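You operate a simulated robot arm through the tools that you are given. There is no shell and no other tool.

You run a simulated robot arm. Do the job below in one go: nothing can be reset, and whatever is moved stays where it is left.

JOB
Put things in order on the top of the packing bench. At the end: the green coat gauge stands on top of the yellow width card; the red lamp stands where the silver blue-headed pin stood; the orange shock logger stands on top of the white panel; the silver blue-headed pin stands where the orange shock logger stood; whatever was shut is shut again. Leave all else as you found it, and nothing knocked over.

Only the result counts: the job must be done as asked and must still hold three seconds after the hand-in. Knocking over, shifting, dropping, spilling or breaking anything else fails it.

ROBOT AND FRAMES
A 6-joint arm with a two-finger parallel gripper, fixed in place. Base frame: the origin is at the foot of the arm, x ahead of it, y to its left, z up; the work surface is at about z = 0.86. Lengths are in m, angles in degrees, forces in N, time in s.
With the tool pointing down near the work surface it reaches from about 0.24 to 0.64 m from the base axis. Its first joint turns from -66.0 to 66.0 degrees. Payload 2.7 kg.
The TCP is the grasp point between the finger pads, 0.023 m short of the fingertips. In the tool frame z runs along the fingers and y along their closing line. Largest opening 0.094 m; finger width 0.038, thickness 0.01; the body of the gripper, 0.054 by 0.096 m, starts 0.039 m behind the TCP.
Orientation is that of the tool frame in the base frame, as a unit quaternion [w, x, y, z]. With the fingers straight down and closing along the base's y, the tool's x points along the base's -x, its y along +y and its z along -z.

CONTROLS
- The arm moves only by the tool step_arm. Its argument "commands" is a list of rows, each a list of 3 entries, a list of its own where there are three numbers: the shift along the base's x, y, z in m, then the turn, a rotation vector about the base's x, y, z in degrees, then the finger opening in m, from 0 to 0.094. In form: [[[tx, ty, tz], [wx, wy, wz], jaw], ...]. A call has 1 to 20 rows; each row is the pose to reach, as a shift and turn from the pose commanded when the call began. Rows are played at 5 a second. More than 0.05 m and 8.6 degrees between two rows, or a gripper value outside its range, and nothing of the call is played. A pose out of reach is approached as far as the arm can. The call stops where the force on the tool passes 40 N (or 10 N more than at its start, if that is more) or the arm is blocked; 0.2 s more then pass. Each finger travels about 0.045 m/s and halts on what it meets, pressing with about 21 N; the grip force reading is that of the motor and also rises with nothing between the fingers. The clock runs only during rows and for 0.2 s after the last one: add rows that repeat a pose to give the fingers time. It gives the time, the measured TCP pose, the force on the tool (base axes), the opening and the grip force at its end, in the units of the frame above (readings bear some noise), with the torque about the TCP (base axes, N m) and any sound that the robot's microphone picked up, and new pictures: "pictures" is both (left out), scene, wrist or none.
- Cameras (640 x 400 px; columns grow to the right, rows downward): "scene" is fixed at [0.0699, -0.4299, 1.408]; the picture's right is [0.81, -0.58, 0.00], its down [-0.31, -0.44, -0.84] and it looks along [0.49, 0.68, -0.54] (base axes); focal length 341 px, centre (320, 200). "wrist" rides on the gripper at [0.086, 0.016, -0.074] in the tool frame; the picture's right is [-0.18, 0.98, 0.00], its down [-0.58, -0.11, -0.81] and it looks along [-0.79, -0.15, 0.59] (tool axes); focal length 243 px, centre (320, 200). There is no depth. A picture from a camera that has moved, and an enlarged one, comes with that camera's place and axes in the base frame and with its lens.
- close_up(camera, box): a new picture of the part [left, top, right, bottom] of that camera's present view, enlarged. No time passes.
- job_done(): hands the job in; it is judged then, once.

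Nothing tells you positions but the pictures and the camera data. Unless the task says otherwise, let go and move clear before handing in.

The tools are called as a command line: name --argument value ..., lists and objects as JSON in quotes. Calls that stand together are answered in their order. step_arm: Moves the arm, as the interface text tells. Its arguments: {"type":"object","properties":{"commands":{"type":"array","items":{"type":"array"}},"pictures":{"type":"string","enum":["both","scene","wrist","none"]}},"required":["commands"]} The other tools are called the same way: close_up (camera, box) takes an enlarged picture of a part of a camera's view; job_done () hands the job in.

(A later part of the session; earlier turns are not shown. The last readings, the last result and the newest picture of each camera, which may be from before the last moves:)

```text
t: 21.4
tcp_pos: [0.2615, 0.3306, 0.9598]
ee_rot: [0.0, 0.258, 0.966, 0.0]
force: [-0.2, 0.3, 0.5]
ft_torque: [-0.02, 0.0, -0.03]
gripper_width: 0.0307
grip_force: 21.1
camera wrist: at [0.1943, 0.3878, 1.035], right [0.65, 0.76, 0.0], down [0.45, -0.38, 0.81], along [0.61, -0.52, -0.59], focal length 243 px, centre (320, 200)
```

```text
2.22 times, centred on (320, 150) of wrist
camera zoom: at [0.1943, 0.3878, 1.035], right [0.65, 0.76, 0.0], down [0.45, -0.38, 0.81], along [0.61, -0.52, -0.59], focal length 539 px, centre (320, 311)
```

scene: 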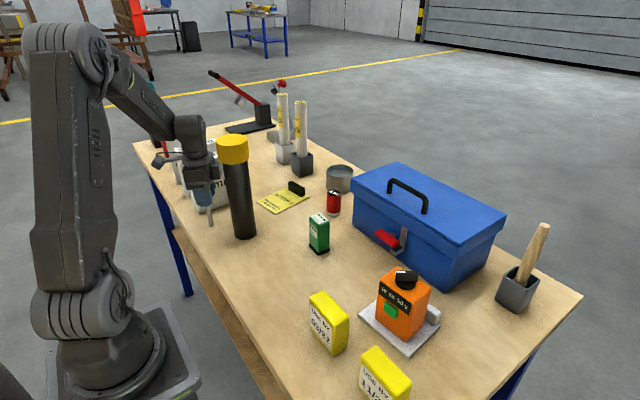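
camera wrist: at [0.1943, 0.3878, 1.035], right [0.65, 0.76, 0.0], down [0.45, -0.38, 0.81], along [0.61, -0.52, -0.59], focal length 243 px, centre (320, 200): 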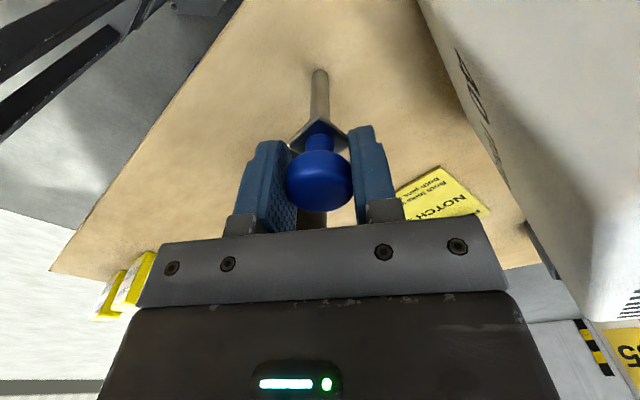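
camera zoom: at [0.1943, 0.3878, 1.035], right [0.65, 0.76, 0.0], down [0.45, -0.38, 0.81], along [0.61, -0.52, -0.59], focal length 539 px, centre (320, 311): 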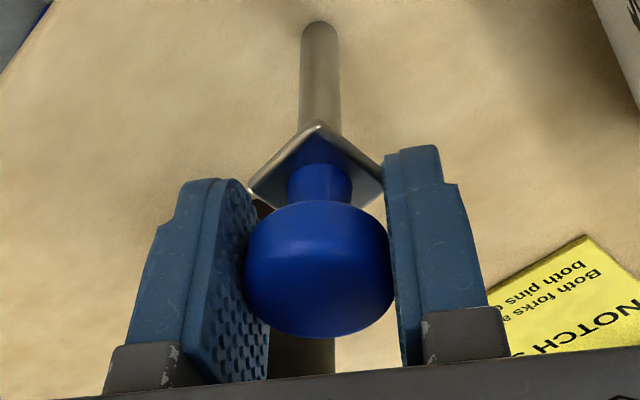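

The pin is held at the head (0.031 m). I'll lift straight up until its tip is above the torch top.

step_arm --commands '[[[0, 0, 0.01], [0, 0, 0], 0.022], [[0, 0, 0.03], [0, 0, 0], 0.022], [[0, 0, 0.06], [0, 0, 0], 0.022], [[0, 0, 0.1], [0, 0, 0], 0.022], [[0, 0, 0.14], [0, 0, 0], 0.022], [[0, 0, 0.18], [0, 0, 0], 0.022], [[0, 0, 0.22], [0, 0, 0], 0.022], [[0, 0, 0.26], [0, 0, 0], 0.022], [[0, 0, 0.29], [0, 0, 0], 0.022], [[0, 0, 0.29], [0, 0, 0], 0.022]]' --pictures "both"

close_up --camera "scene" --box '[140, 70, 260, 190]'

close_up --camera "wrist" --box '[220, 60, 420, 240]'

```text
t: 23.6
tcp_pos: [0.259, 0.329, 1.2504]
ee_rot: [0.0, 0.259, 0.966, -0.001]
force: [0.2, -0.3, -0.5]
ft_torque: [-0.01, 0.03, 0.03]
gripper_width: 0.0302
grip_force: 21.0
camera wrist: at [0.1932, 0.3878, 1.3252], right [0.65, 0.76, 0.0], down [0.45, -0.38, 0.81], along [0.61, -0.53, -0.59], focal length 243 px, centre (320, 200)
```

scene: 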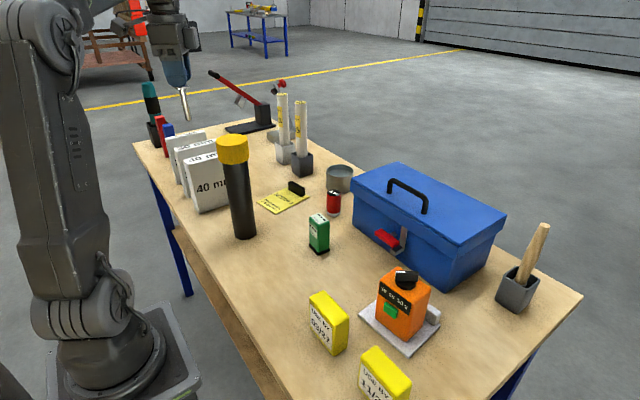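
wrist: 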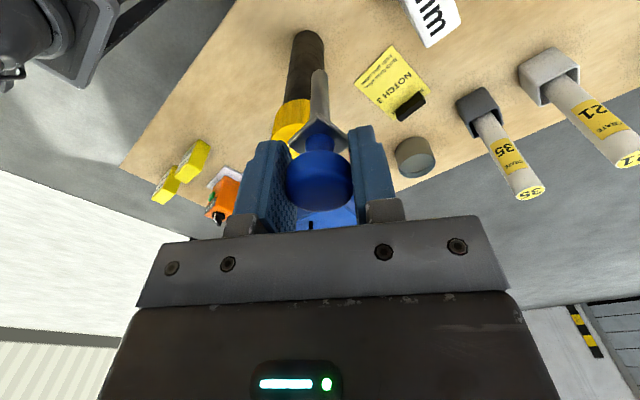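

```text
3.33 times, centred on (200, 130) of scene
camera zoom: at [0.0699, -0.4299, 1.408], right [0.81, -0.58, 0.0], down [-0.31, -0.44, -0.84], along [0.49, 0.68, -0.54], focal length 1138 px, centre (720, 433)
```

zoom: 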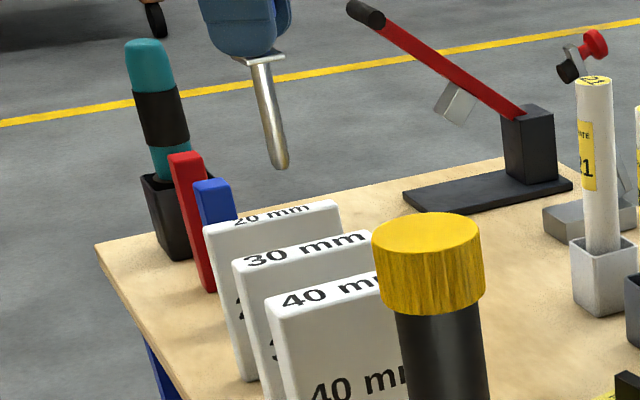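

```text
2.22 times, centred on (320, 150) of wrist
camera zoom: at [0.1932, 0.3878, 1.3252], right [0.65, 0.76, 0.0], down [0.45, -0.38, 0.81], along [0.61, -0.53, -0.59], focal length 539 px, centre (320, 311)
```

zoom: 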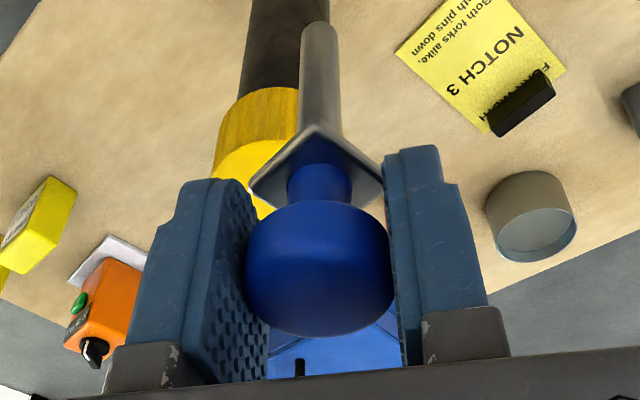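

The pin hangs straight in the grip. I'll carry it high past the torch to the logger's old spot (0.3315, 0.050), then down to a safe height.

step_arm --commands '[[[0, -0.04, 0], [0, 0, 0], 0.022], [[0, -0.08, 0], [0, 0, 0], 0.022], [[0.005, -0.12, 0], [0, 0, 0], 0.022], [[0.01, -0.16, 0], [0, 0, 0], 0.022], [[0.025, -0.195, 0], [0, 0, 0], 0.022], [[0.045, -0.23, 0], [0, 0, 0], 0.022], [[0.06, -0.26, 0], [0, 0, 0], 0.022], [[0.071, -0.28, 0], [0, 0, 0], 0.022], [[0.071, -0.28, -0.04], [0, 0, 0], 0.022], [[0.071, -0.28, -0.08], [0, 0, 0], 0.022], [[0.071, -0.28, -0.12], [0, 0, 0], 0.022], [[0.071, -0.28, -0.16], [0, 0, 0], 0.022], [[0.071, -0.28, -0.2], [0, 0, 0], 0.022], [[0.071, -0.28, -0.23], [0, 0, 0], 0.022], [[0.071, -0.28, -0.25], [0, 0, 0], 0.022], [[0.071, -0.28, -0.25], [0, 0, 0], 0.022]]' --pictures "both"

close_up --camera "scene" --box '[230, 180, 340, 300]'

close_up --camera "wrist" --box '[220, 60, 420, 240]'

```text
t: 27.0
tcp_pos: [0.3313, 0.049, 1.0007]
ee_rot: [0.001, 0.259, 0.966, 0.001]
force: [-0.2, 0.6, -0.5]
ft_torque: [-0.01, -0.02, -0.05]
gripper_width: 0.0307
grip_force: 21.2
camera wrist: at [0.265, 0.1074, 1.0747], right [0.65, 0.76, 0.0], down [0.45, -0.39, 0.81], along [0.61, -0.52, -0.59], focal length 243 px, centre (320, 200)
```

scene: 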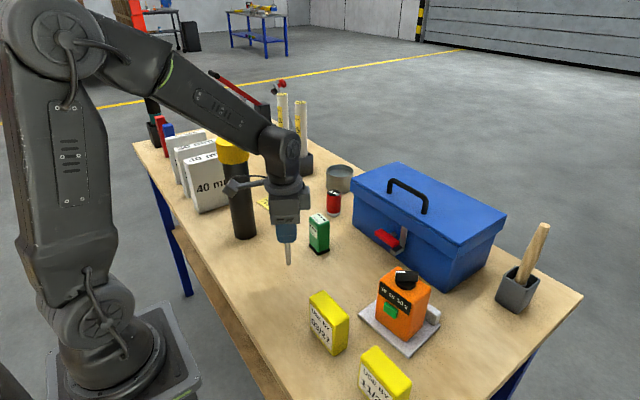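
wrist: 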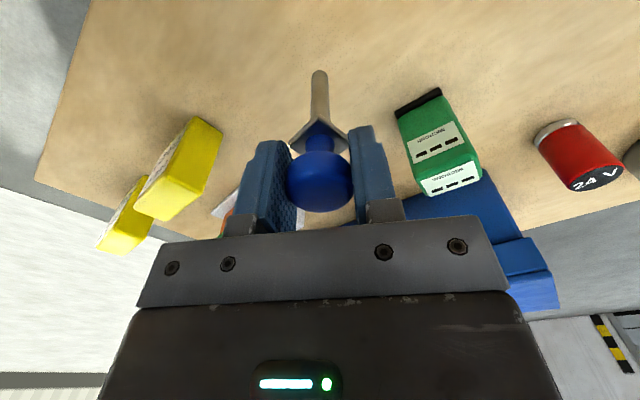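

```text
3.33 times, centred on (285, 240) of scene
camera zoom: at [0.0699, -0.4299, 1.408], right [0.81, -0.58, 0.0], down [-0.31, -0.44, -0.84], along [0.49, 0.68, -0.54], focal length 1138 px, centre (437, 67)
```

zoom: 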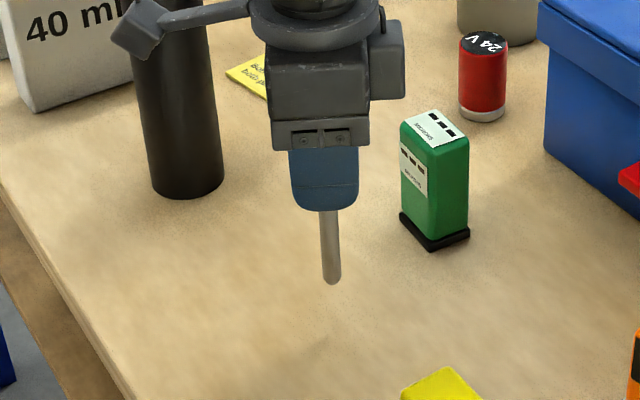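

```text
2.22 times, centred on (320, 150) of wrist
camera zoom: at [0.265, 0.1074, 1.0747], right [0.65, 0.76, 0.0], down [0.45, -0.39, 0.81], along [0.61, -0.52, -0.59], focal length 539 px, centre (320, 311)
```

zoom: 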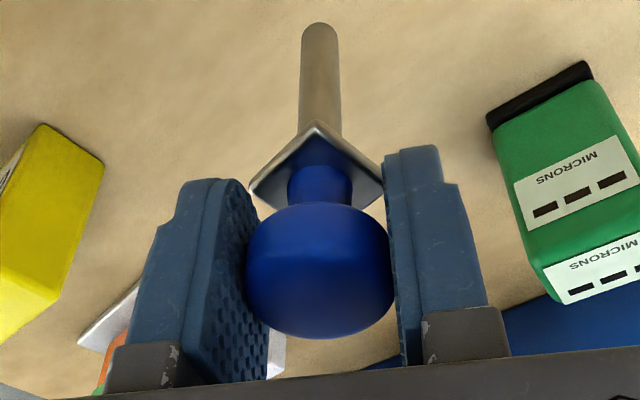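

The pin is vertical over the old logger spot, which is clear. I'll lower to just above the table.

step_arm --commands '[[[0, 0, -0.015], [0, 0, 0], 0.022], [[0, 0, -0.03], [0, 0, 0], 0.022], [[0, 0, -0.037], [0, 0, 0], 0.022], [[0, 0, -0.037], [0, 0, 0], 0.022]]' --pictures "none"

step_arm --commands '[[[0, 0, -0.001], [0, 0, 0], 0.022], [[0, 0, -0.0015], [0, 0, 0], 0.022]]' --pictures "none"

```text
t: 28.0
tcp_pos: [0.3323, 0.0494, 0.9642]
ee_rot: [0.0, 0.259, 0.966, 0.0]
force: [0.6, 0.3, -1.3]
ft_torque: [-0.01, 0.01, 0.0]
gripper_width: 0.0304
grip_force: 21.2
```

```text
t: 28.6
tcp_pos: [0.3321, 0.0504, 0.9624]
ee_rot: [-0.001, 0.259, 0.966, 0.0]
force: [0.1, 0.2, -1.7]
ft_torque: [-0.04, -0.03, 0.01]
gripper_width: 0.0305
grip_force: 21.2
```

step_arm --commands '[[[0, 0, -0.0005], [0, 0, 0], 0.022], [[0, 0, -0.001], [0, 0, 0], 0.022]]' --pictures "none"

step_arm --commands '[[[0, 0, -0.0005], [0, 0, 0], 0.022], [[0, 0, -0.0005], [0, 0, 0], 0.022]]' --pictures "none"

```text
t: 29.2
tcp_pos: [0.331, 0.0486, 0.9629]
ee_rot: [0.0, 0.259, 0.966, 0.0]
force: [0.9, -0.7, -0.7]
ft_torque: [-0.01, 0.02, 0.01]
gripper_width: 0.0304
grip_force: 21.3
```

```text
t: 29.8
tcp_pos: [0.3306, 0.0497, 0.9612]
ee_rot: [0.0, 0.259, 0.966, 0.0]
force: [-0.2, -0.1, -0.9]
ft_torque: [0.01, 0.0, 0.03]
gripper_width: 0.0307
grip_force: 20.5
```

step_arm --commands '[[[0, 0, -0.0003], [0, 0, 0], 0.022], [[0, 0, -0.0005], [0, 0, 0], 0.022]]' --pictures "none"

close_up --camera "scene" --box '[250, 200, 340, 290]'

```text
t: 30.4
tcp_pos: [0.332, 0.0501, 0.9611]
ee_rot: [0.0, 0.258, 0.966, 0.0]
force: [0.6, 0.9, 1.4]
ft_torque: [0.01, 0.06, -0.02]
gripper_width: 0.0309
grip_force: 21.3
```

```text
4.44 times, centred on (295, 245) of scene
camera zoom: at [0.0699, -0.4299, 1.408], right [0.81, -0.58, 0.0], down [-0.31, -0.44, -0.84], along [0.49, 0.68, -0.54], focal length 1517 px, centre (431, 0)
```

zoom: 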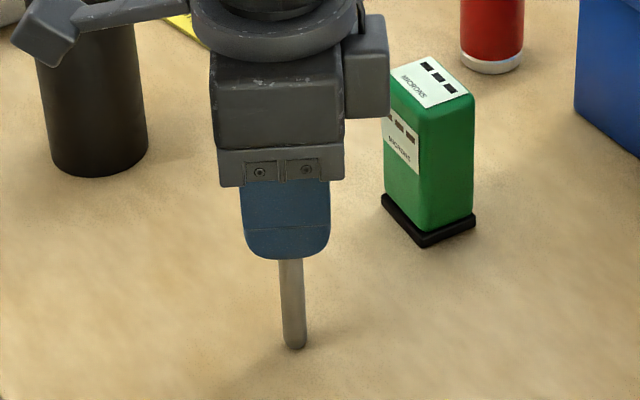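

step_arm --commands '[[[0, 0, -0.0003], [0, 0, 0], 0.022], [[0, 0, -0.0003], [0, 0, 0], 0.022]]' --pictures "none"

```text
t: 31.0
tcp_pos: [0.3318, 0.0508, 0.9615]
ee_rot: [0.0, 0.259, 0.966, -0.001]
force: [-2.7, 0.4, 5.2]
ft_torque: [0.06, 0.19, -0.01]
gripper_width: 0.0305
grip_force: 20.4
```

Light contact is confirmed. I'll ease off a touch, then open slowly in small steps.

step_arm --commands '[[[0, 0, 0.0003], [0, 0, 0], 0.022], [[0, 0, 0.0003], [0, 0, 0], 0.022]]' --pictures "none"

step_arm --commands '[[[0, 0, 0], [0, 0, 0], 0.029], [[0, 0, 0], [0, 0, 0], 0.031], [[0, 0, 0], [0, 0, 0], 0.0325], [[0, 0, 0], [0, 0, 0], 0.034], [[0, 0, 0], [0, 0, 0], 0.036], [[0, 0, 0], [0, 0, 0], 0.04], [[0, 0, 0], [0, 0, 0], 0.046], [[0, 0, 0], [0, 0, 0], 0.052], [[0, 0, 0], [0, 0, 0], 0.056], [[0, 0, 0], [0, 0, 0], 0.056]]' --pictures "both"

close_up --camera "wrist" --box '[220, 60, 420, 240]'

close_up --camera "scene" --box '[250, 200, 340, 290]'

```text
t: 31.6
tcp_pos: [0.3335, 0.0493, 0.961]
ee_rot: [0.0, 0.259, 0.966, 0.0]
force: [-0.3, -0.5, 0.7]
ft_torque: [0.01, -0.01, -0.01]
gripper_width: 0.0305
grip_force: 21.2
```

```text
t: 33.8
tcp_pos: [0.3304, 0.051, 0.9604]
ee_rot: [0.0, 0.259, 0.966, 0.0]
force: [-0.2, 0.1, 0.3]
ft_torque: [-0.01, -0.02, -0.03]
gripper_width: 0.0562
grip_force: 0.0
camera wrist: at [0.2656, 0.1083, 1.0352], right [0.65, 0.76, 0.0], down [0.45, -0.38, 0.81], along [0.61, -0.52, -0.59], focal length 243 px, centre (320, 200)
```

scene: 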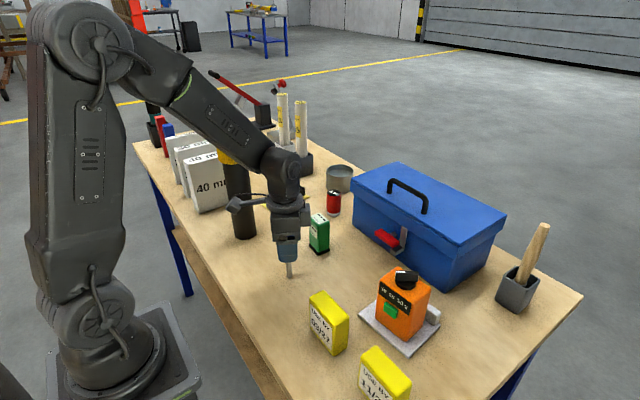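
wrist: 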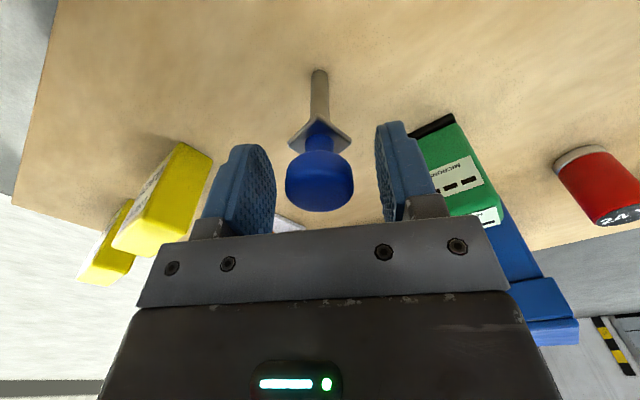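

```text
2.22 times, centred on (320, 150) of wrist
camera zoom: at [0.2656, 0.1083, 1.0352], right [0.65, 0.76, 0.0], down [0.45, -0.38, 0.81], along [0.61, -0.52, -0.59], focal length 539 px, centre (320, 311)
```

zoom: 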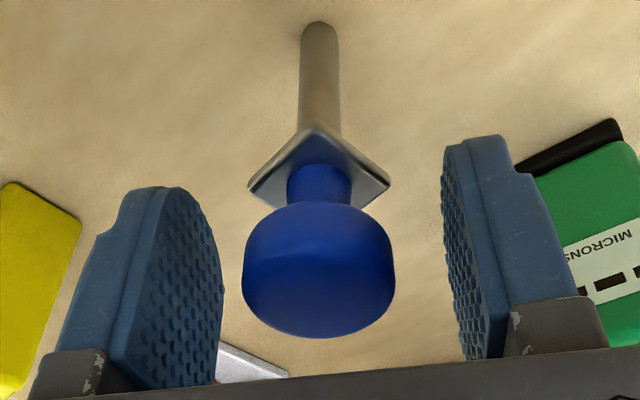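

```text
4.44 times, centred on (295, 245) of scene
camera zoom: at [0.0699, -0.4299, 1.408], right [0.81, -0.58, 0.0], down [-0.31, -0.44, -0.84], along [0.49, 0.68, -0.54], focal length 1517 px, centre (431, 0)
```

zoom: 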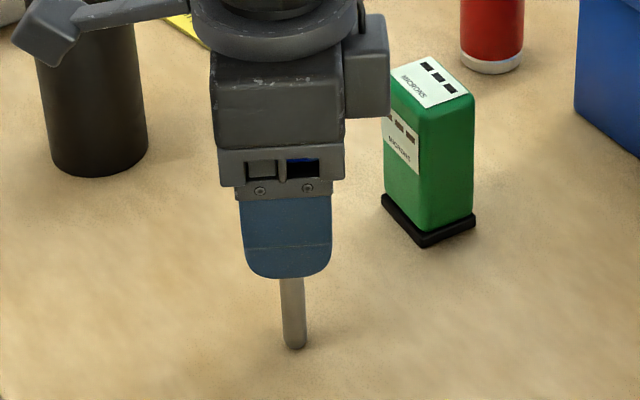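

The pin stands freely at the logger's old spot. I'll rise clear and go above the lamp, at about (0.564, 0.189), turning back to square.

step_arm --commands '[[[0, 0, 0.015], [0, 0, 0], 0.056], [[0, 0, 0.04], [0, 0, 0], 0.056], [[0, 0, 0.08], [0, 0, 0], 0.056], [[0, 0, 0.12], [0, 0, 0], 0.06], [[0.034, 0.02, 0.12], [0, 0, 5], 0.07], [[0.067, 0.04, 0.12], [0, 0, 10], 0.07], [[0.1, 0.06, 0.12], [0, 0, 15], 0.07], [[0.133, 0.08, 0.12], [0, 0, 20], 0.07], [[0.167, 0.1, 0.12], [0, 0, 25], 0.07], [[0.2, 0.12, 0.12], [0, 0, 30], 0.07], [[0.2325, 0.139, 0.12], [0, 0, 30], 0.07], [[0.2325, 0.139, 0.12], [0, 0, 30], 0.07]]' --pictures "both"

close_up --camera "scene" --box '[240, 200, 340, 300]'

close_up --camera "wrist" --box '[240, 0, 400, 160]'

```text
t: 36.4
tcp_pos: [0.5651, 0.1898, 1.0799]
ee_rot: [0.0, 0.001, 1.0, 0.0]
force: [0.1, -1.1, -0.6]
ft_torque: [0.02, 0.01, 0.01]
gripper_width: 0.0702
grip_force: 0.1
camera wrist: at [0.4787, 0.2065, 1.1545], right [0.18, 0.98, 0.0], down [0.58, -0.11, 0.81], along [0.79, -0.15, -0.59], focal length 243 px, centre (320, 200)
```

scene: 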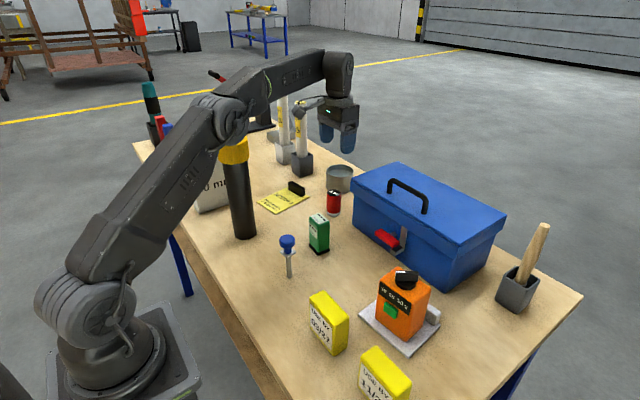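
wrist: 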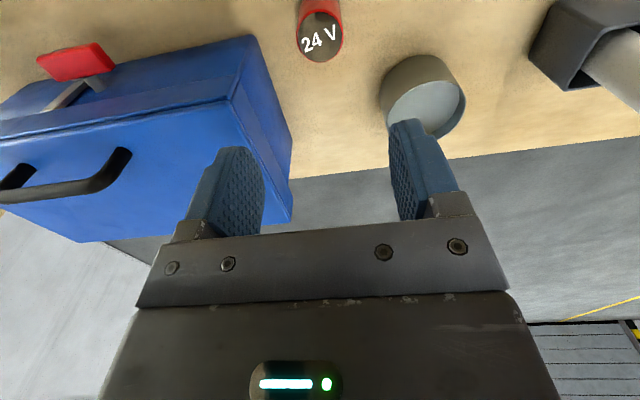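

```text
4.00 times, centred on (290, 250) of scene
camera zoom: at [0.0699, -0.4299, 1.408], right [0.81, -0.58, 0.0], down [-0.31, -0.44, -0.84], along [0.49, 0.68, -0.54], focal length 1365 px, centre (440, 0)
```

zoom: 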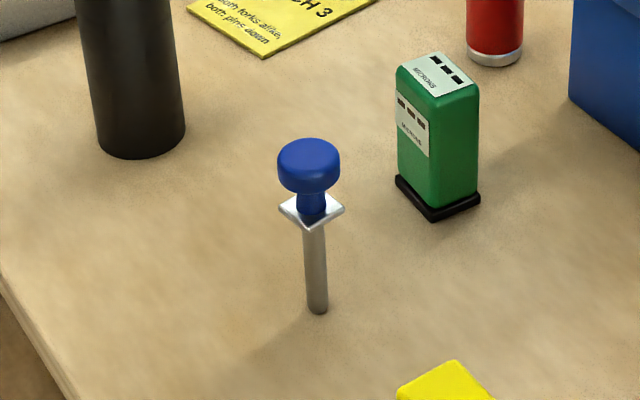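

```text
2.50 times, centred on (320, 80) of wrist
camera zoom: at [0.4787, 0.2065, 1.1545], right [0.18, 0.98, 0.0], down [0.58, -0.11, 0.81], along [0.79, -0.15, -0.59], focal length 606 px, centre (320, 500)
```

zoom: 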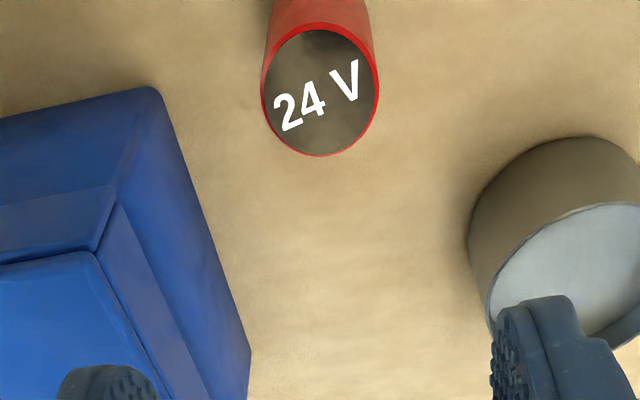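

The pin stands upright and the lamp is right under the hand. I'll inspect the arm near the torch, since the forearm may pass close to its top later on.

close_up --camera "scene" --box '[30, 30, 380, 250]'

close_up --camera "scene" --box '[180, 60, 360, 180]'

```text
1.82 times, centred on (205, 140) of scene
camera zoom: at [0.0699, -0.4299, 1.408], right [0.81, -0.58, 0.0], down [-0.31, -0.44, -0.84], along [0.49, 0.68, -0.54], focal length 620 px, centre (529, 309)
```

zoom: 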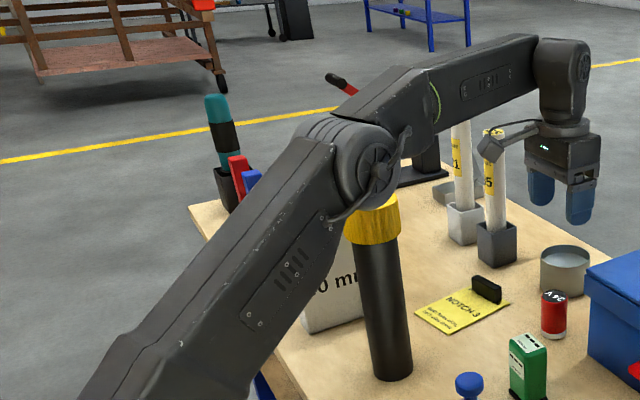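

```text
3.33 times, centred on (270, 120) of scene
camera zoom: at [0.0699, -0.4299, 1.408], right [0.81, -0.58, 0.0], down [-0.31, -0.44, -0.84], along [0.49, 0.68, -0.54], focal length 1138 px, centre (487, 467)
```

zoom: 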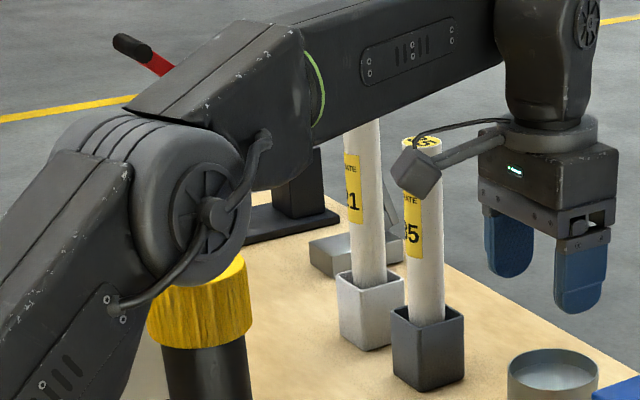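

I see the lamp centred under the hand: about 0.04 m across with its top near z = 0.917, and the toolbox corner about 5 cm to the side. I'll lower over it in two stages.

step_arm --commands '[[[0, 0, -0.03], [0, 0, 0], 0.066], [[0, 0, -0.06], [0, 0, 0], 0.064], [[0, 0, -0.09], [0, 0, 0], 0.062], [[0, 0, -0.115], [0, 0, 0], 0.062], [[0, 0, -0.13], [0, 0, 0], 0.062], [[0, 0, -0.13], [0, 0, 0], 0.062]]' --pictures "both"

close_up --camera "wrist" --box '[200, 40, 440, 240]'

close_up --camera "scene" --box '[280, 120, 400, 240]'

```text
t: 37.8
tcp_pos: [0.5643, 0.1897, 0.9498]
ee_rot: [-0.001, -0.001, 1.0, 0.0]
force: [-1.3, 0.1, -0.3]
ft_torque: [0.01, 0.01, -0.02]
gripper_width: 0.062
grip_force: 0.1
camera wrist: at [0.4781, 0.206, 1.0244], right [0.18, 0.98, 0.0], down [0.58, -0.11, 0.81], along [0.79, -0.15, -0.59], focal length 243 px, centre (320, 200)
```

scene: 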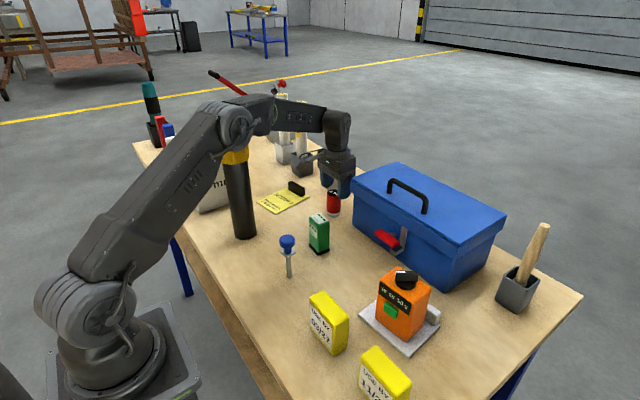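
wrist: 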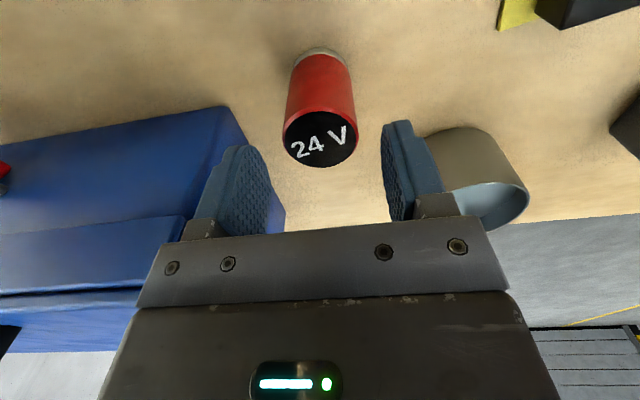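

```text
2.00 times, centred on (320, 140) of wrist
camera zoom: at [0.4781, 0.206, 1.0244], right [0.18, 0.98, 0.0], down [0.58, -0.11, 0.81], along [0.79, -0.15, -0.59], focal length 485 px, centre (320, 320)
```

zoom: 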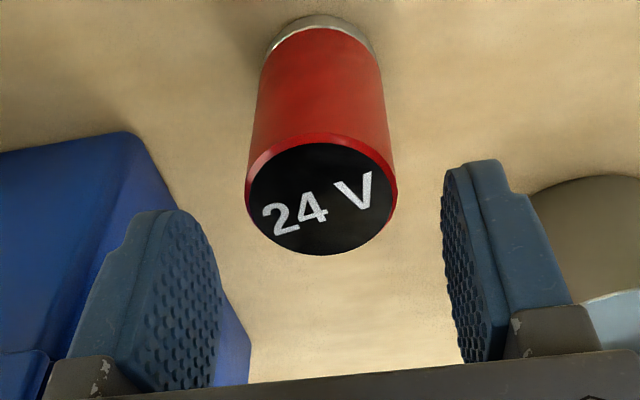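

```text
3.33 times, centred on (340, 180) of scene
camera zoom: at [0.0699, -0.4299, 1.408], right [0.81, -0.58, 0.0], down [-0.31, -0.44, -0.84], along [0.49, 0.68, -0.54], focal length 1138 px, centre (253, 267)
```

zoom: 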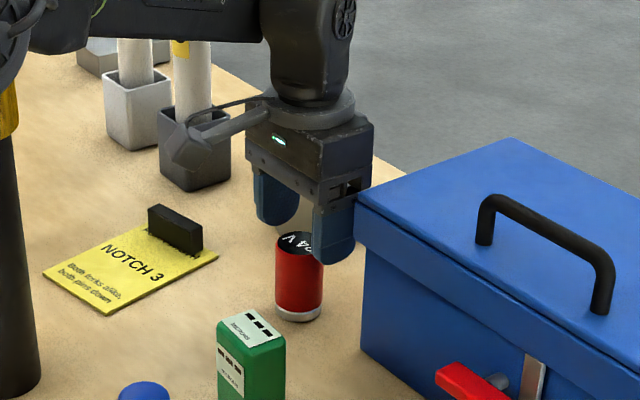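

The lamp is centred between the fingers and the toolbox lid is about 1.5–2 cm from the hand. I'll go down to z of about 0.899 and watch the force.

step_arm --commands '[[[0, 0, -0.012], [0, 0, 0], 0.06], [[0, 0, -0.024], [0, 0, 0], 0.06], [[0, 0, -0.036], [0, 0, 0], 0.06], [[0, 0, -0.046], [0, 0, 0], 0.06], [[0, 0, -0.051], [0, 0, 0], 0.06], [[0, 0, -0.051], [0, 0, 0], 0.06]]' --pictures "both"

close_up --camera "wrist" --box '[200, 40, 440, 240]'

close_up --camera "scene" --box '[280, 120, 400, 240]'

```text
t: 39.2
tcp_pos: [0.5636, 0.1882, 0.9]
ee_rot: [0.0, 0.0, 1.0, 0.0]
force: [-0.8, -0.8, 0.6]
ft_torque: [-0.02, -0.01, -0.03]
gripper_width: 0.0601
grip_force: 0.1
camera wrist: at [0.4783, 0.206, 0.9737], right [0.18, 0.98, 0.0], down [0.58, -0.11, 0.81], along [0.79, -0.15, -0.59], focal length 243 px, centre (320, 200)
```

scene: 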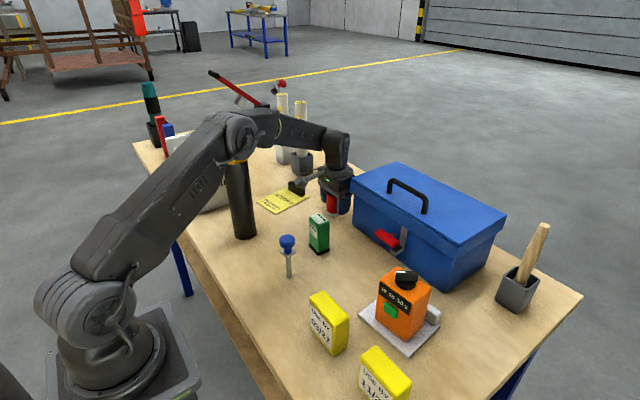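
wrist: 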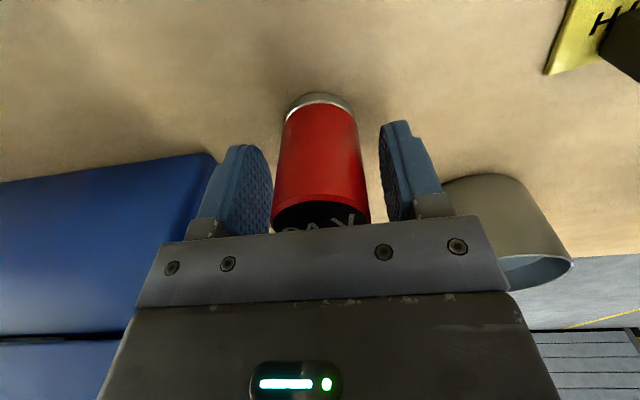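

```text
2.00 times, centred on (320, 140) of wrist
camera zoom: at [0.4783, 0.206, 0.9737], right [0.18, 0.98, 0.0], down [0.58, -0.11, 0.81], along [0.79, -0.15, -0.59], focal length 485 px, centre (320, 320)
```

zoom: 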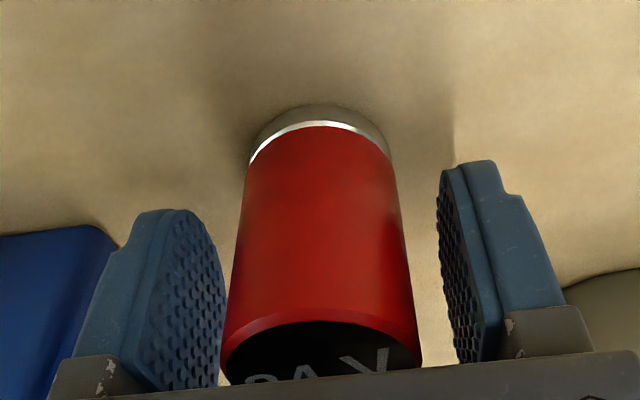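

```text
3.33 times, centred on (340, 180) of scene
camera zoom: at [0.0699, -0.4299, 1.408], right [0.81, -0.58, 0.0], down [-0.31, -0.44, -0.84], along [0.49, 0.68, -0.54], focal length 1138 px, centre (253, 267)
```

zoom: 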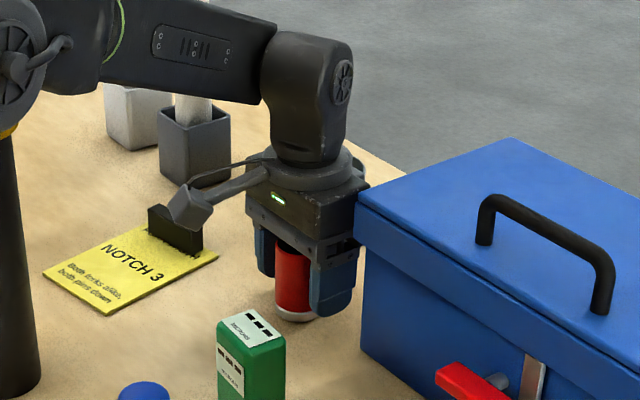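

The lamp is well between the pads. Closing on it gently.

step_arm --commands '[[[0, 0, 0], [0, 0, 0], 0.052], [[0, 0, 0], [0, 0, 0], 0.046], [[0, 0, 0], [0, 0, 0], 0.042], [[0, 0, 0], [0, 0, 0], 0.039], [[0, 0, 0], [0, 0, 0], 0.036], [[0, 0, 0], [0, 0, 0], 0.03], [[0, 0, 0], [0, 0, 0], 0.028], [[0, 0, 0], [0, 0, 0], 0.028]]' --pictures "wrist"

```text
t: 41.0
tcp_pos: [0.5641, 0.1889, 0.8993]
ee_rot: [0.0, 0.001, 1.0, 0.0]
force: [0.0, 0.3, -0.8]
ft_torque: [-0.01, -0.03, 0.04]
gripper_width: 0.0398
grip_force: 20.7
camera wrist: at [0.4783, 0.2061, 0.974], right [0.18, 0.98, 0.0], down [0.58, -0.11, 0.81], along [0.79, -0.15, -0.59], focal length 243 px, centre (320, 200)
```

wrist: 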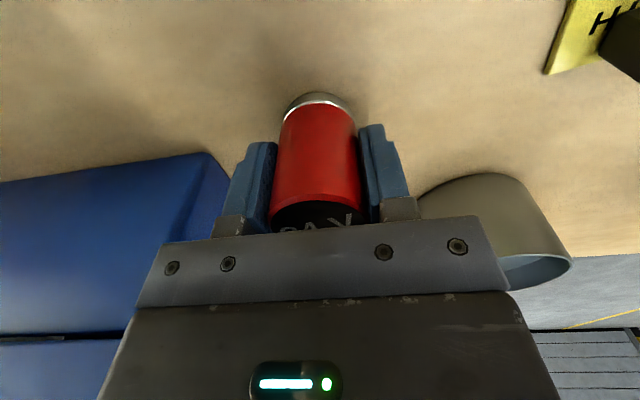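

The lamp is held (0.040 m). I'll lift it straight up, then bring it inward and high, ready to pass the torch.

step_arm --commands '[[[0, 0, 0.01], [0, 0, 0], 0.028], [[0, 0, 0.04], [0, 0, 0], 0.028], [[0, 0, 0.08], [0, 0, 0], 0.028], [[0, 0, 0.12], [0, 0, 0], 0.028], [[0, 0, 0.15], [0, 0, 0], 0.028], [[-0.021, -0.004, 0.184], [0, 0, 0], 0.028], [[-0.042, -0.008, 0.218], [0, 0, 0], 0.028], [[-0.063, -0.012, 0.252], [0, 0, 0], 0.028], [[-0.084, -0.016, 0.286], [0, 0, 0], 0.028], [[-0.104, -0.019, 0.321], [0, 0, 0], 0.028], [[-0.104, -0.019, 0.321], [0, 0, 0], 0.028]]' --pictures "both"

```text
t: 43.4
tcp_pos: [0.459, 0.1721, 1.2208]
ee_rot: [0.0, -0.001, 1.0, 0.0]
force: [0.6, 0.9, -1.7]
ft_torque: [-0.02, -0.01, 0.01]
gripper_width: 0.0398
grip_force: 20.9
camera wrist: at [0.3739, 0.1877, 1.2949], right [0.18, 0.98, 0.0], down [0.58, -0.11, 0.81], along [0.79, -0.15, -0.59], focal length 243 px, centre (320, 200)
```

scene: 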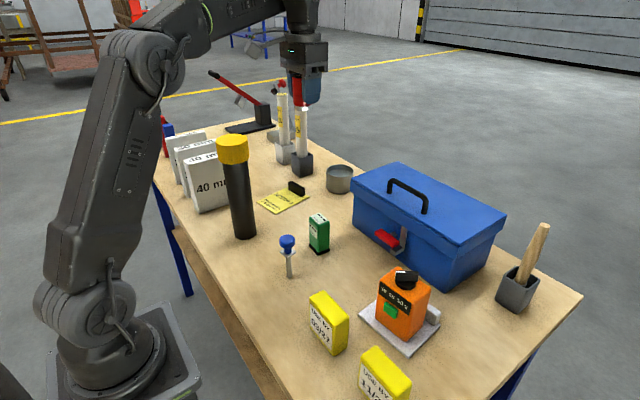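
wrist: 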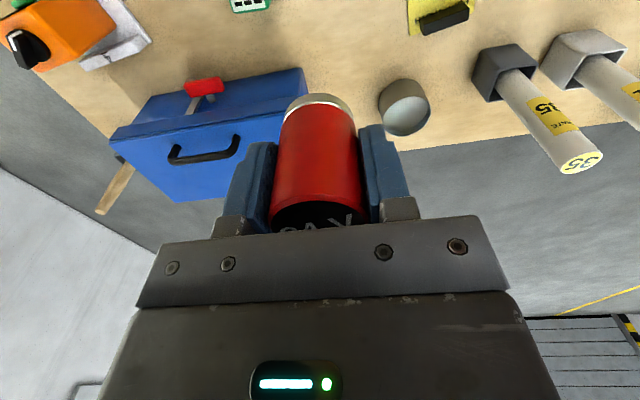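

The lamp is secure and high. I'll sweep over to above the pin's old spot (0.2606, 0.3297), turning the hand to -45° for the best torch clearance.

step_arm --commands '[[[-0.025, 0.02, 0], [0, 0, -5], 0.028], [[-0.05, 0.04, 0], [0, 0, -11], 0.028], [[-0.075, 0.06, 0], [0, 0, -17], 0.028], [[-0.1, 0.08, 0], [0, 0, -23], 0.028], [[-0.125, 0.1, 0], [0, 0, -29], 0.028], [[-0.15, 0.12, 0], [0, 0, -35], 0.028], [[-0.175, 0.14, 0], [0, 0, -41], 0.028], [[-0.1996, 0.1599, 0], [0, 0, -45], 0.028], [[-0.1996, 0.1599, 0], [0, 0, -45], 0.028]]' --pictures "both"

close_up --camera "scene" --box '[120, 40, 280, 250]'

```text
t: 45.4
tcp_pos: [0.2591, 0.3308, 1.2213]
ee_rot: [0.001, 0.383, 0.924, -0.001]
force: [1.2, -0.3, -1.3]
ft_torque: [0.05, -0.03, -0.04]
gripper_width: 0.0396
grip_force: 21.2
camera wrist: at [0.211, 0.4041, 1.2955], right [0.83, 0.56, 0.0], down [0.33, -0.49, 0.81], along [0.45, -0.67, -0.59], focal length 243 px, centre (320, 200)
```

scene: 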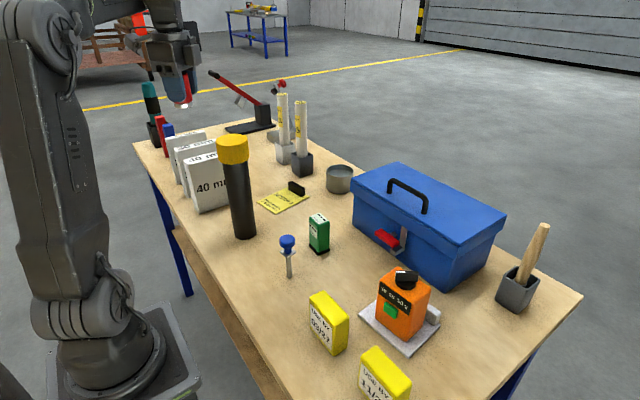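
wrist: 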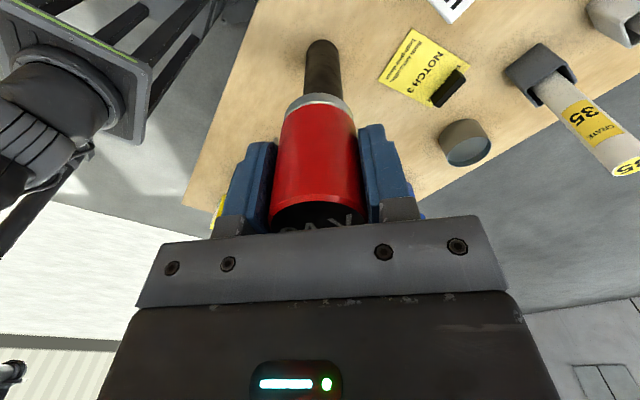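

```text
1.90 times, centred on (200, 145) of scene
camera zoom: at [0.0699, -0.4299, 1.408], right [0.81, -0.58, 0.0], down [-0.31, -0.44, -0.84], along [0.49, 0.68, -0.54], focal length 650 px, centre (549, 305)
```

zoom: 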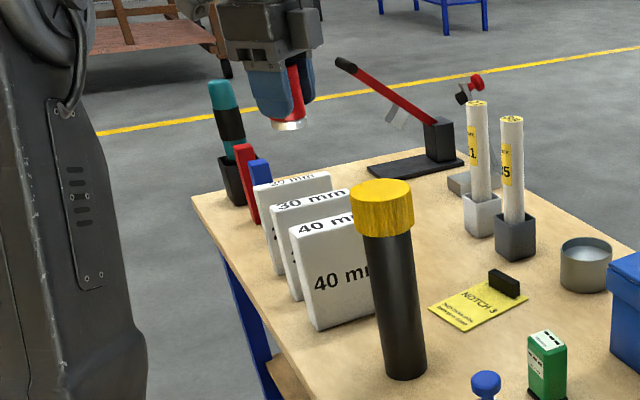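

The lamp is above the pin's old spot. I'll go down in stages, watching clearance to the torch and block.

step_arm --commands '[[[0, 0, -0.03], [0, 0, 0], 0.028], [[0, 0, -0.06], [0, 0, 0], 0.028], [[0, 0, -0.09], [0, 0, 0], 0.028], [[0, 0, -0.12], [0, 0, 0], 0.028], [[0, 0, -0.15], [0, 0, 0], 0.028], [[0, 0, -0.18], [0, 0, 0], 0.028], [[0, 0, -0.21], [0, 0, 0], 0.028], [[0, 0, -0.21], [0, 0, 0], 0.028]]' --pictures "both"

close_up --camera "scene" --box '[120, 100, 280, 250]'

```text
t: 47.2
tcp_pos: [0.2605, 0.3295, 1.0083]
ee_rot: [0.0, 0.382, 0.924, 0.001]
force: [-0.3, 0.3, -0.9]
ft_torque: [-0.01, 0.03, 0.01]
gripper_width: 0.0394
grip_force: 20.9
camera wrist: at [0.2111, 0.4033, 1.0841], right [0.83, 0.56, 0.0], down [0.33, -0.49, 0.81], along [0.46, -0.67, -0.59], focal length 243 px, centre (320, 200)
```

scene: 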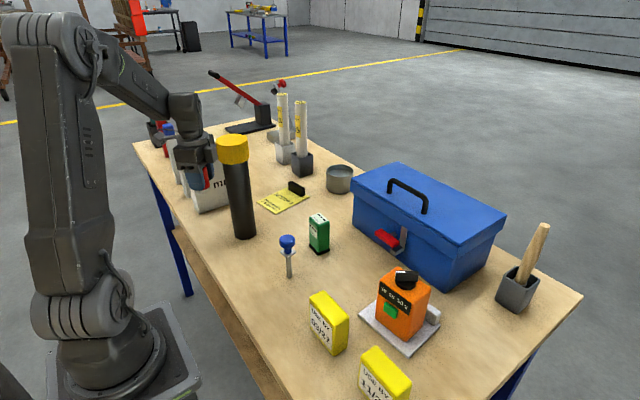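
wrist: 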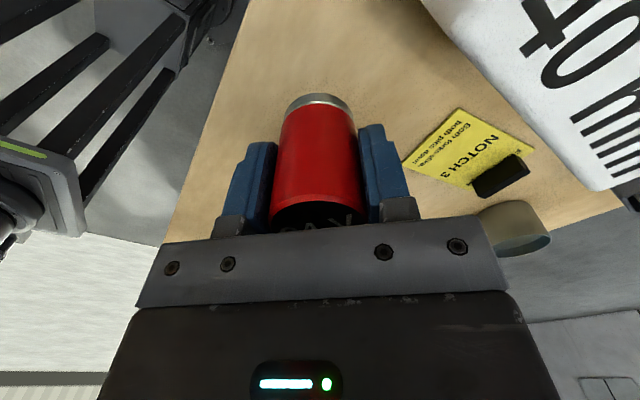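

```text
2.67 times, centred on (200, 175) of scene
camera zoom: at [0.0699, -0.4299, 1.408], right [0.81, -0.58, 0.0], down [-0.31, -0.44, -0.84], along [0.49, 0.68, -0.54], focal length 910 px, centre (640, 267)
```

zoom: 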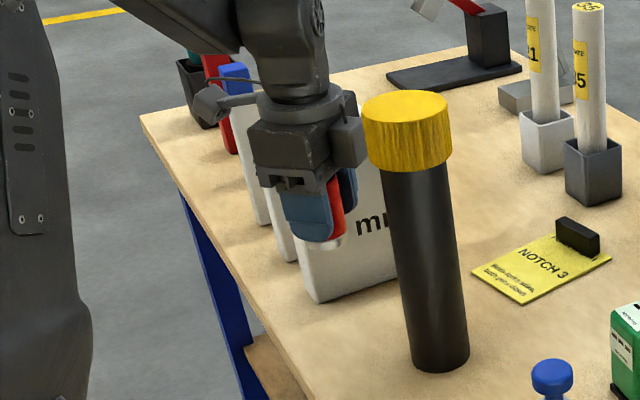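

The clearances to the torch, block and camera housing all work out at about 2 cm. I'll keep lowering carefully to just above the table.

step_arm --commands '[[[0, 0, -0.02], [0, 0, 0], 0.028], [[0, 0, -0.04], [0, 0, 0], 0.028], [[0, 0, -0.06], [0, 0, 0], 0.028], [[0, 0, -0.08], [0, 0, 0], 0.028], [[0, 0, -0.095], [0, 0, 0], 0.028], [[0, 0, -0.105], [0, 0, 0], 0.028], [[0, 0, -0.107], [0, 0, 0], 0.028], [[0, 0, -0.107], [0, 0, 0], 0.028]]' --pictures "both"

close_up --camera "scene" --box '[140, 130, 280, 250]'

```text
t: 49.0
tcp_pos: [0.2612, 0.3287, 0.9033]
ee_rot: [0.0, 0.382, 0.924, 0.0]
force: [0.8, 0.2, -0.9]
ft_torque: [-0.01, -0.02, -0.03]
gripper_width: 0.0396
grip_force: 20.8
camera wrist: at [0.2113, 0.4029, 0.9777], right [0.83, 0.56, 0.0], down [0.33, -0.49, 0.81], along [0.46, -0.67, -0.59], focal length 243 px, centre (320, 200)
```

scene: 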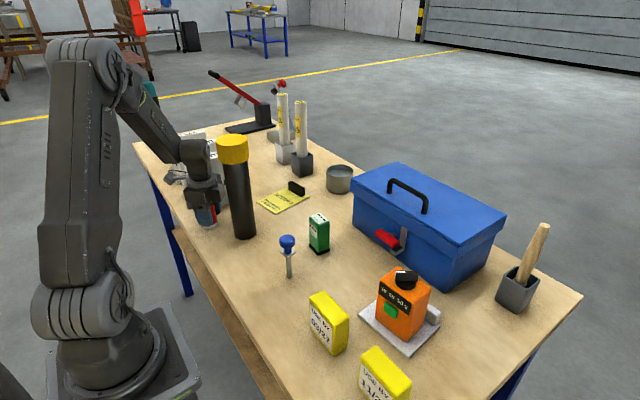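
wrist: 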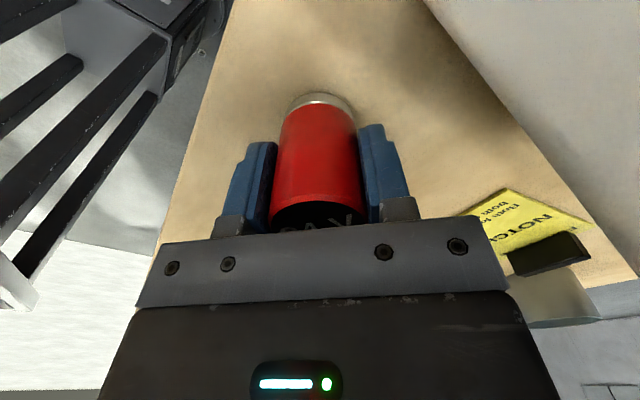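

```text
3.33 times, centred on (210, 190) of scene
camera zoom: at [0.0699, -0.4299, 1.408], right [0.81, -0.58, 0.0], down [-0.31, -0.44, -0.84], along [0.49, 0.68, -0.54], focal length 1138 px, centre (687, 233)
```

zoom: 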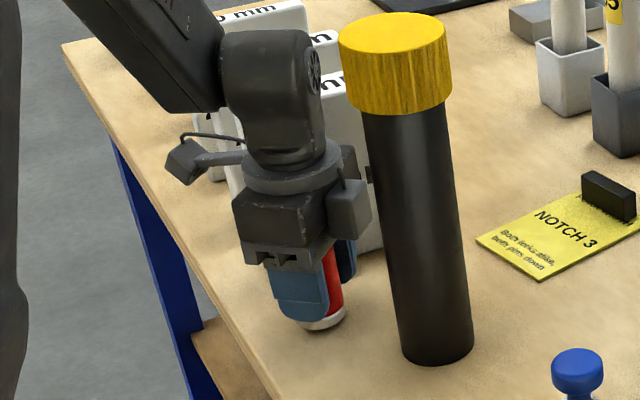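

The lamp is about 4 mm above the table and everything around is clear. I'll make the final small steps down to contact.

step_arm --commands '[[[0, 0, -0.0015], [0, 0, 0], 0.028], [[0, 0, -0.003], [0, 0, 0], 0.028]]' --pictures "none"

step_arm --commands '[[[0, 0, -0.0004], [0, 0, 0], 0.028], [[0, 0, -0.0008], [0, 0, 0], 0.028]]' --pictures "none"

```text
t: 49.6
tcp_pos: [0.2593, 0.3302, 0.9006]
ee_rot: [0.0, 0.383, 0.924, 0.0]
force: [0.6, 0.8, -0.6]
ft_torque: [0.0, 0.01, 0.03]
gripper_width: 0.0395
grip_force: 21.0
```

```text
t: 50.2
tcp_pos: [0.2608, 0.3294, 0.8991]
ee_rot: [0.0, 0.382, 0.924, 0.0]
force: [-0.5, -0.2, -1.2]
ft_torque: [0.0, 0.0, 0.0]
gripper_width: 0.0393
grip_force: 20.9
```

step_arm --commands '[[[0, 0, -0.0003], [0, 0, 0], 0.028], [[0, 0, -0.0005], [0, 0, 0], 0.028]]' --pictures "none"

step_arm --commands '[[[0, 0, -0.0002], [0, 0, 0], 0.028], [[0, 0, -0.0004], [0, 0, 0], 0.028]]' --pictures "none"

```text
t: 50.8
tcp_pos: [0.259, 0.3301, 0.8995]
ee_rot: [-0.001, 0.382, 0.924, 0.0]
force: [0.0, -0.5, 3.3]
ft_torque: [-0.05, 0.03, 0.02]
gripper_width: 0.0395
grip_force: 20.7
```

```text
t: 51.4
tcp_pos: [0.2596, 0.3303, 0.9005]
ee_rot: [0.0, 0.382, 0.924, 0.0]
force: [-3.5, -3.9, 11.0]
ft_torque: [-0.13, 0.11, 0.03]
gripper_width: 0.0396
grip_force: 21.0
```

Contact is made. I'll ease off half a millimetre and open slowly.

step_arm --commands '[[[0, 0, 0.0005], [0, 0, 0], 0.028], [[0, 0, 0.0005], [0, 0, 0], 0.028], [[0, 0, 0.0005], [0, 0, 0], 0.038], [[0, 0, 0.0005], [0, 0, 0], 0.041], [[0, 0, 0.0005], [0, 0, 0], 0.044], [[0, 0, 0.0005], [0, 0, 0], 0.048], [[0, 0, 0.0005], [0, 0, 0], 0.054], [[0, 0, 0.0005], [0, 0, 0], 0.058], [[0, 0, 0.0005], [0, 0, 0], 0.058]]' --pictures "both"

close_up --camera "wrist" --box '[200, 60, 440, 240]'

```text
t: 53.4
tcp_pos: [0.2601, 0.3291, 0.9002]
ee_rot: [0.0, 0.383, 0.924, 0.001]
force: [0.3, 0.2, -0.9]
ft_torque: [-0.01, 0.06, 0.0]
gripper_width: 0.0578
grip_force: 0.0
camera wrist: at [0.2117, 0.4034, 0.974], right [0.83, 0.56, 0.0], down [0.33, -0.49, 0.81], along [0.46, -0.67, -0.59], focal length 243 px, centre (320, 200)
```

scene: 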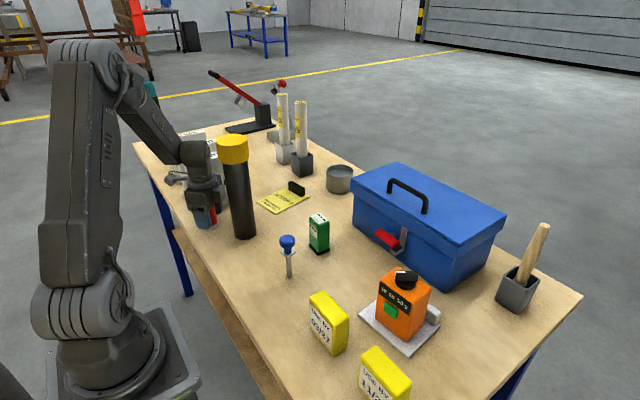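
wrist: 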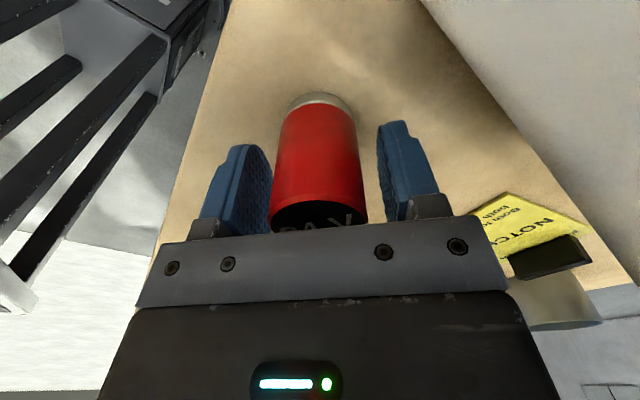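

```text
2.22 times, centred on (320, 150) of wrist
camera zoom: at [0.2117, 0.4034, 0.974], right [0.83, 0.56, 0.0], down [0.33, -0.49, 0.81], along [0.46, -0.67, -0.59], focal length 539 px, centre (320, 311)
```

zoom: 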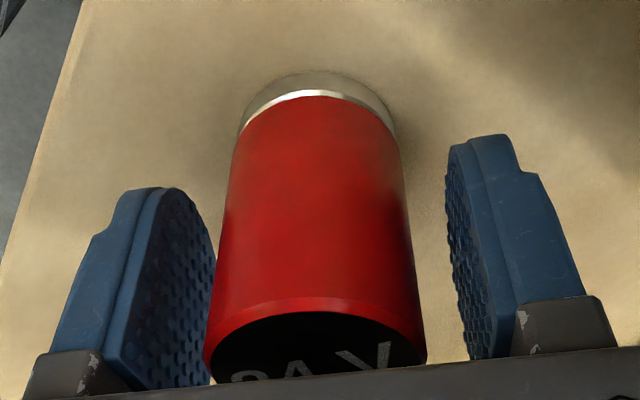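

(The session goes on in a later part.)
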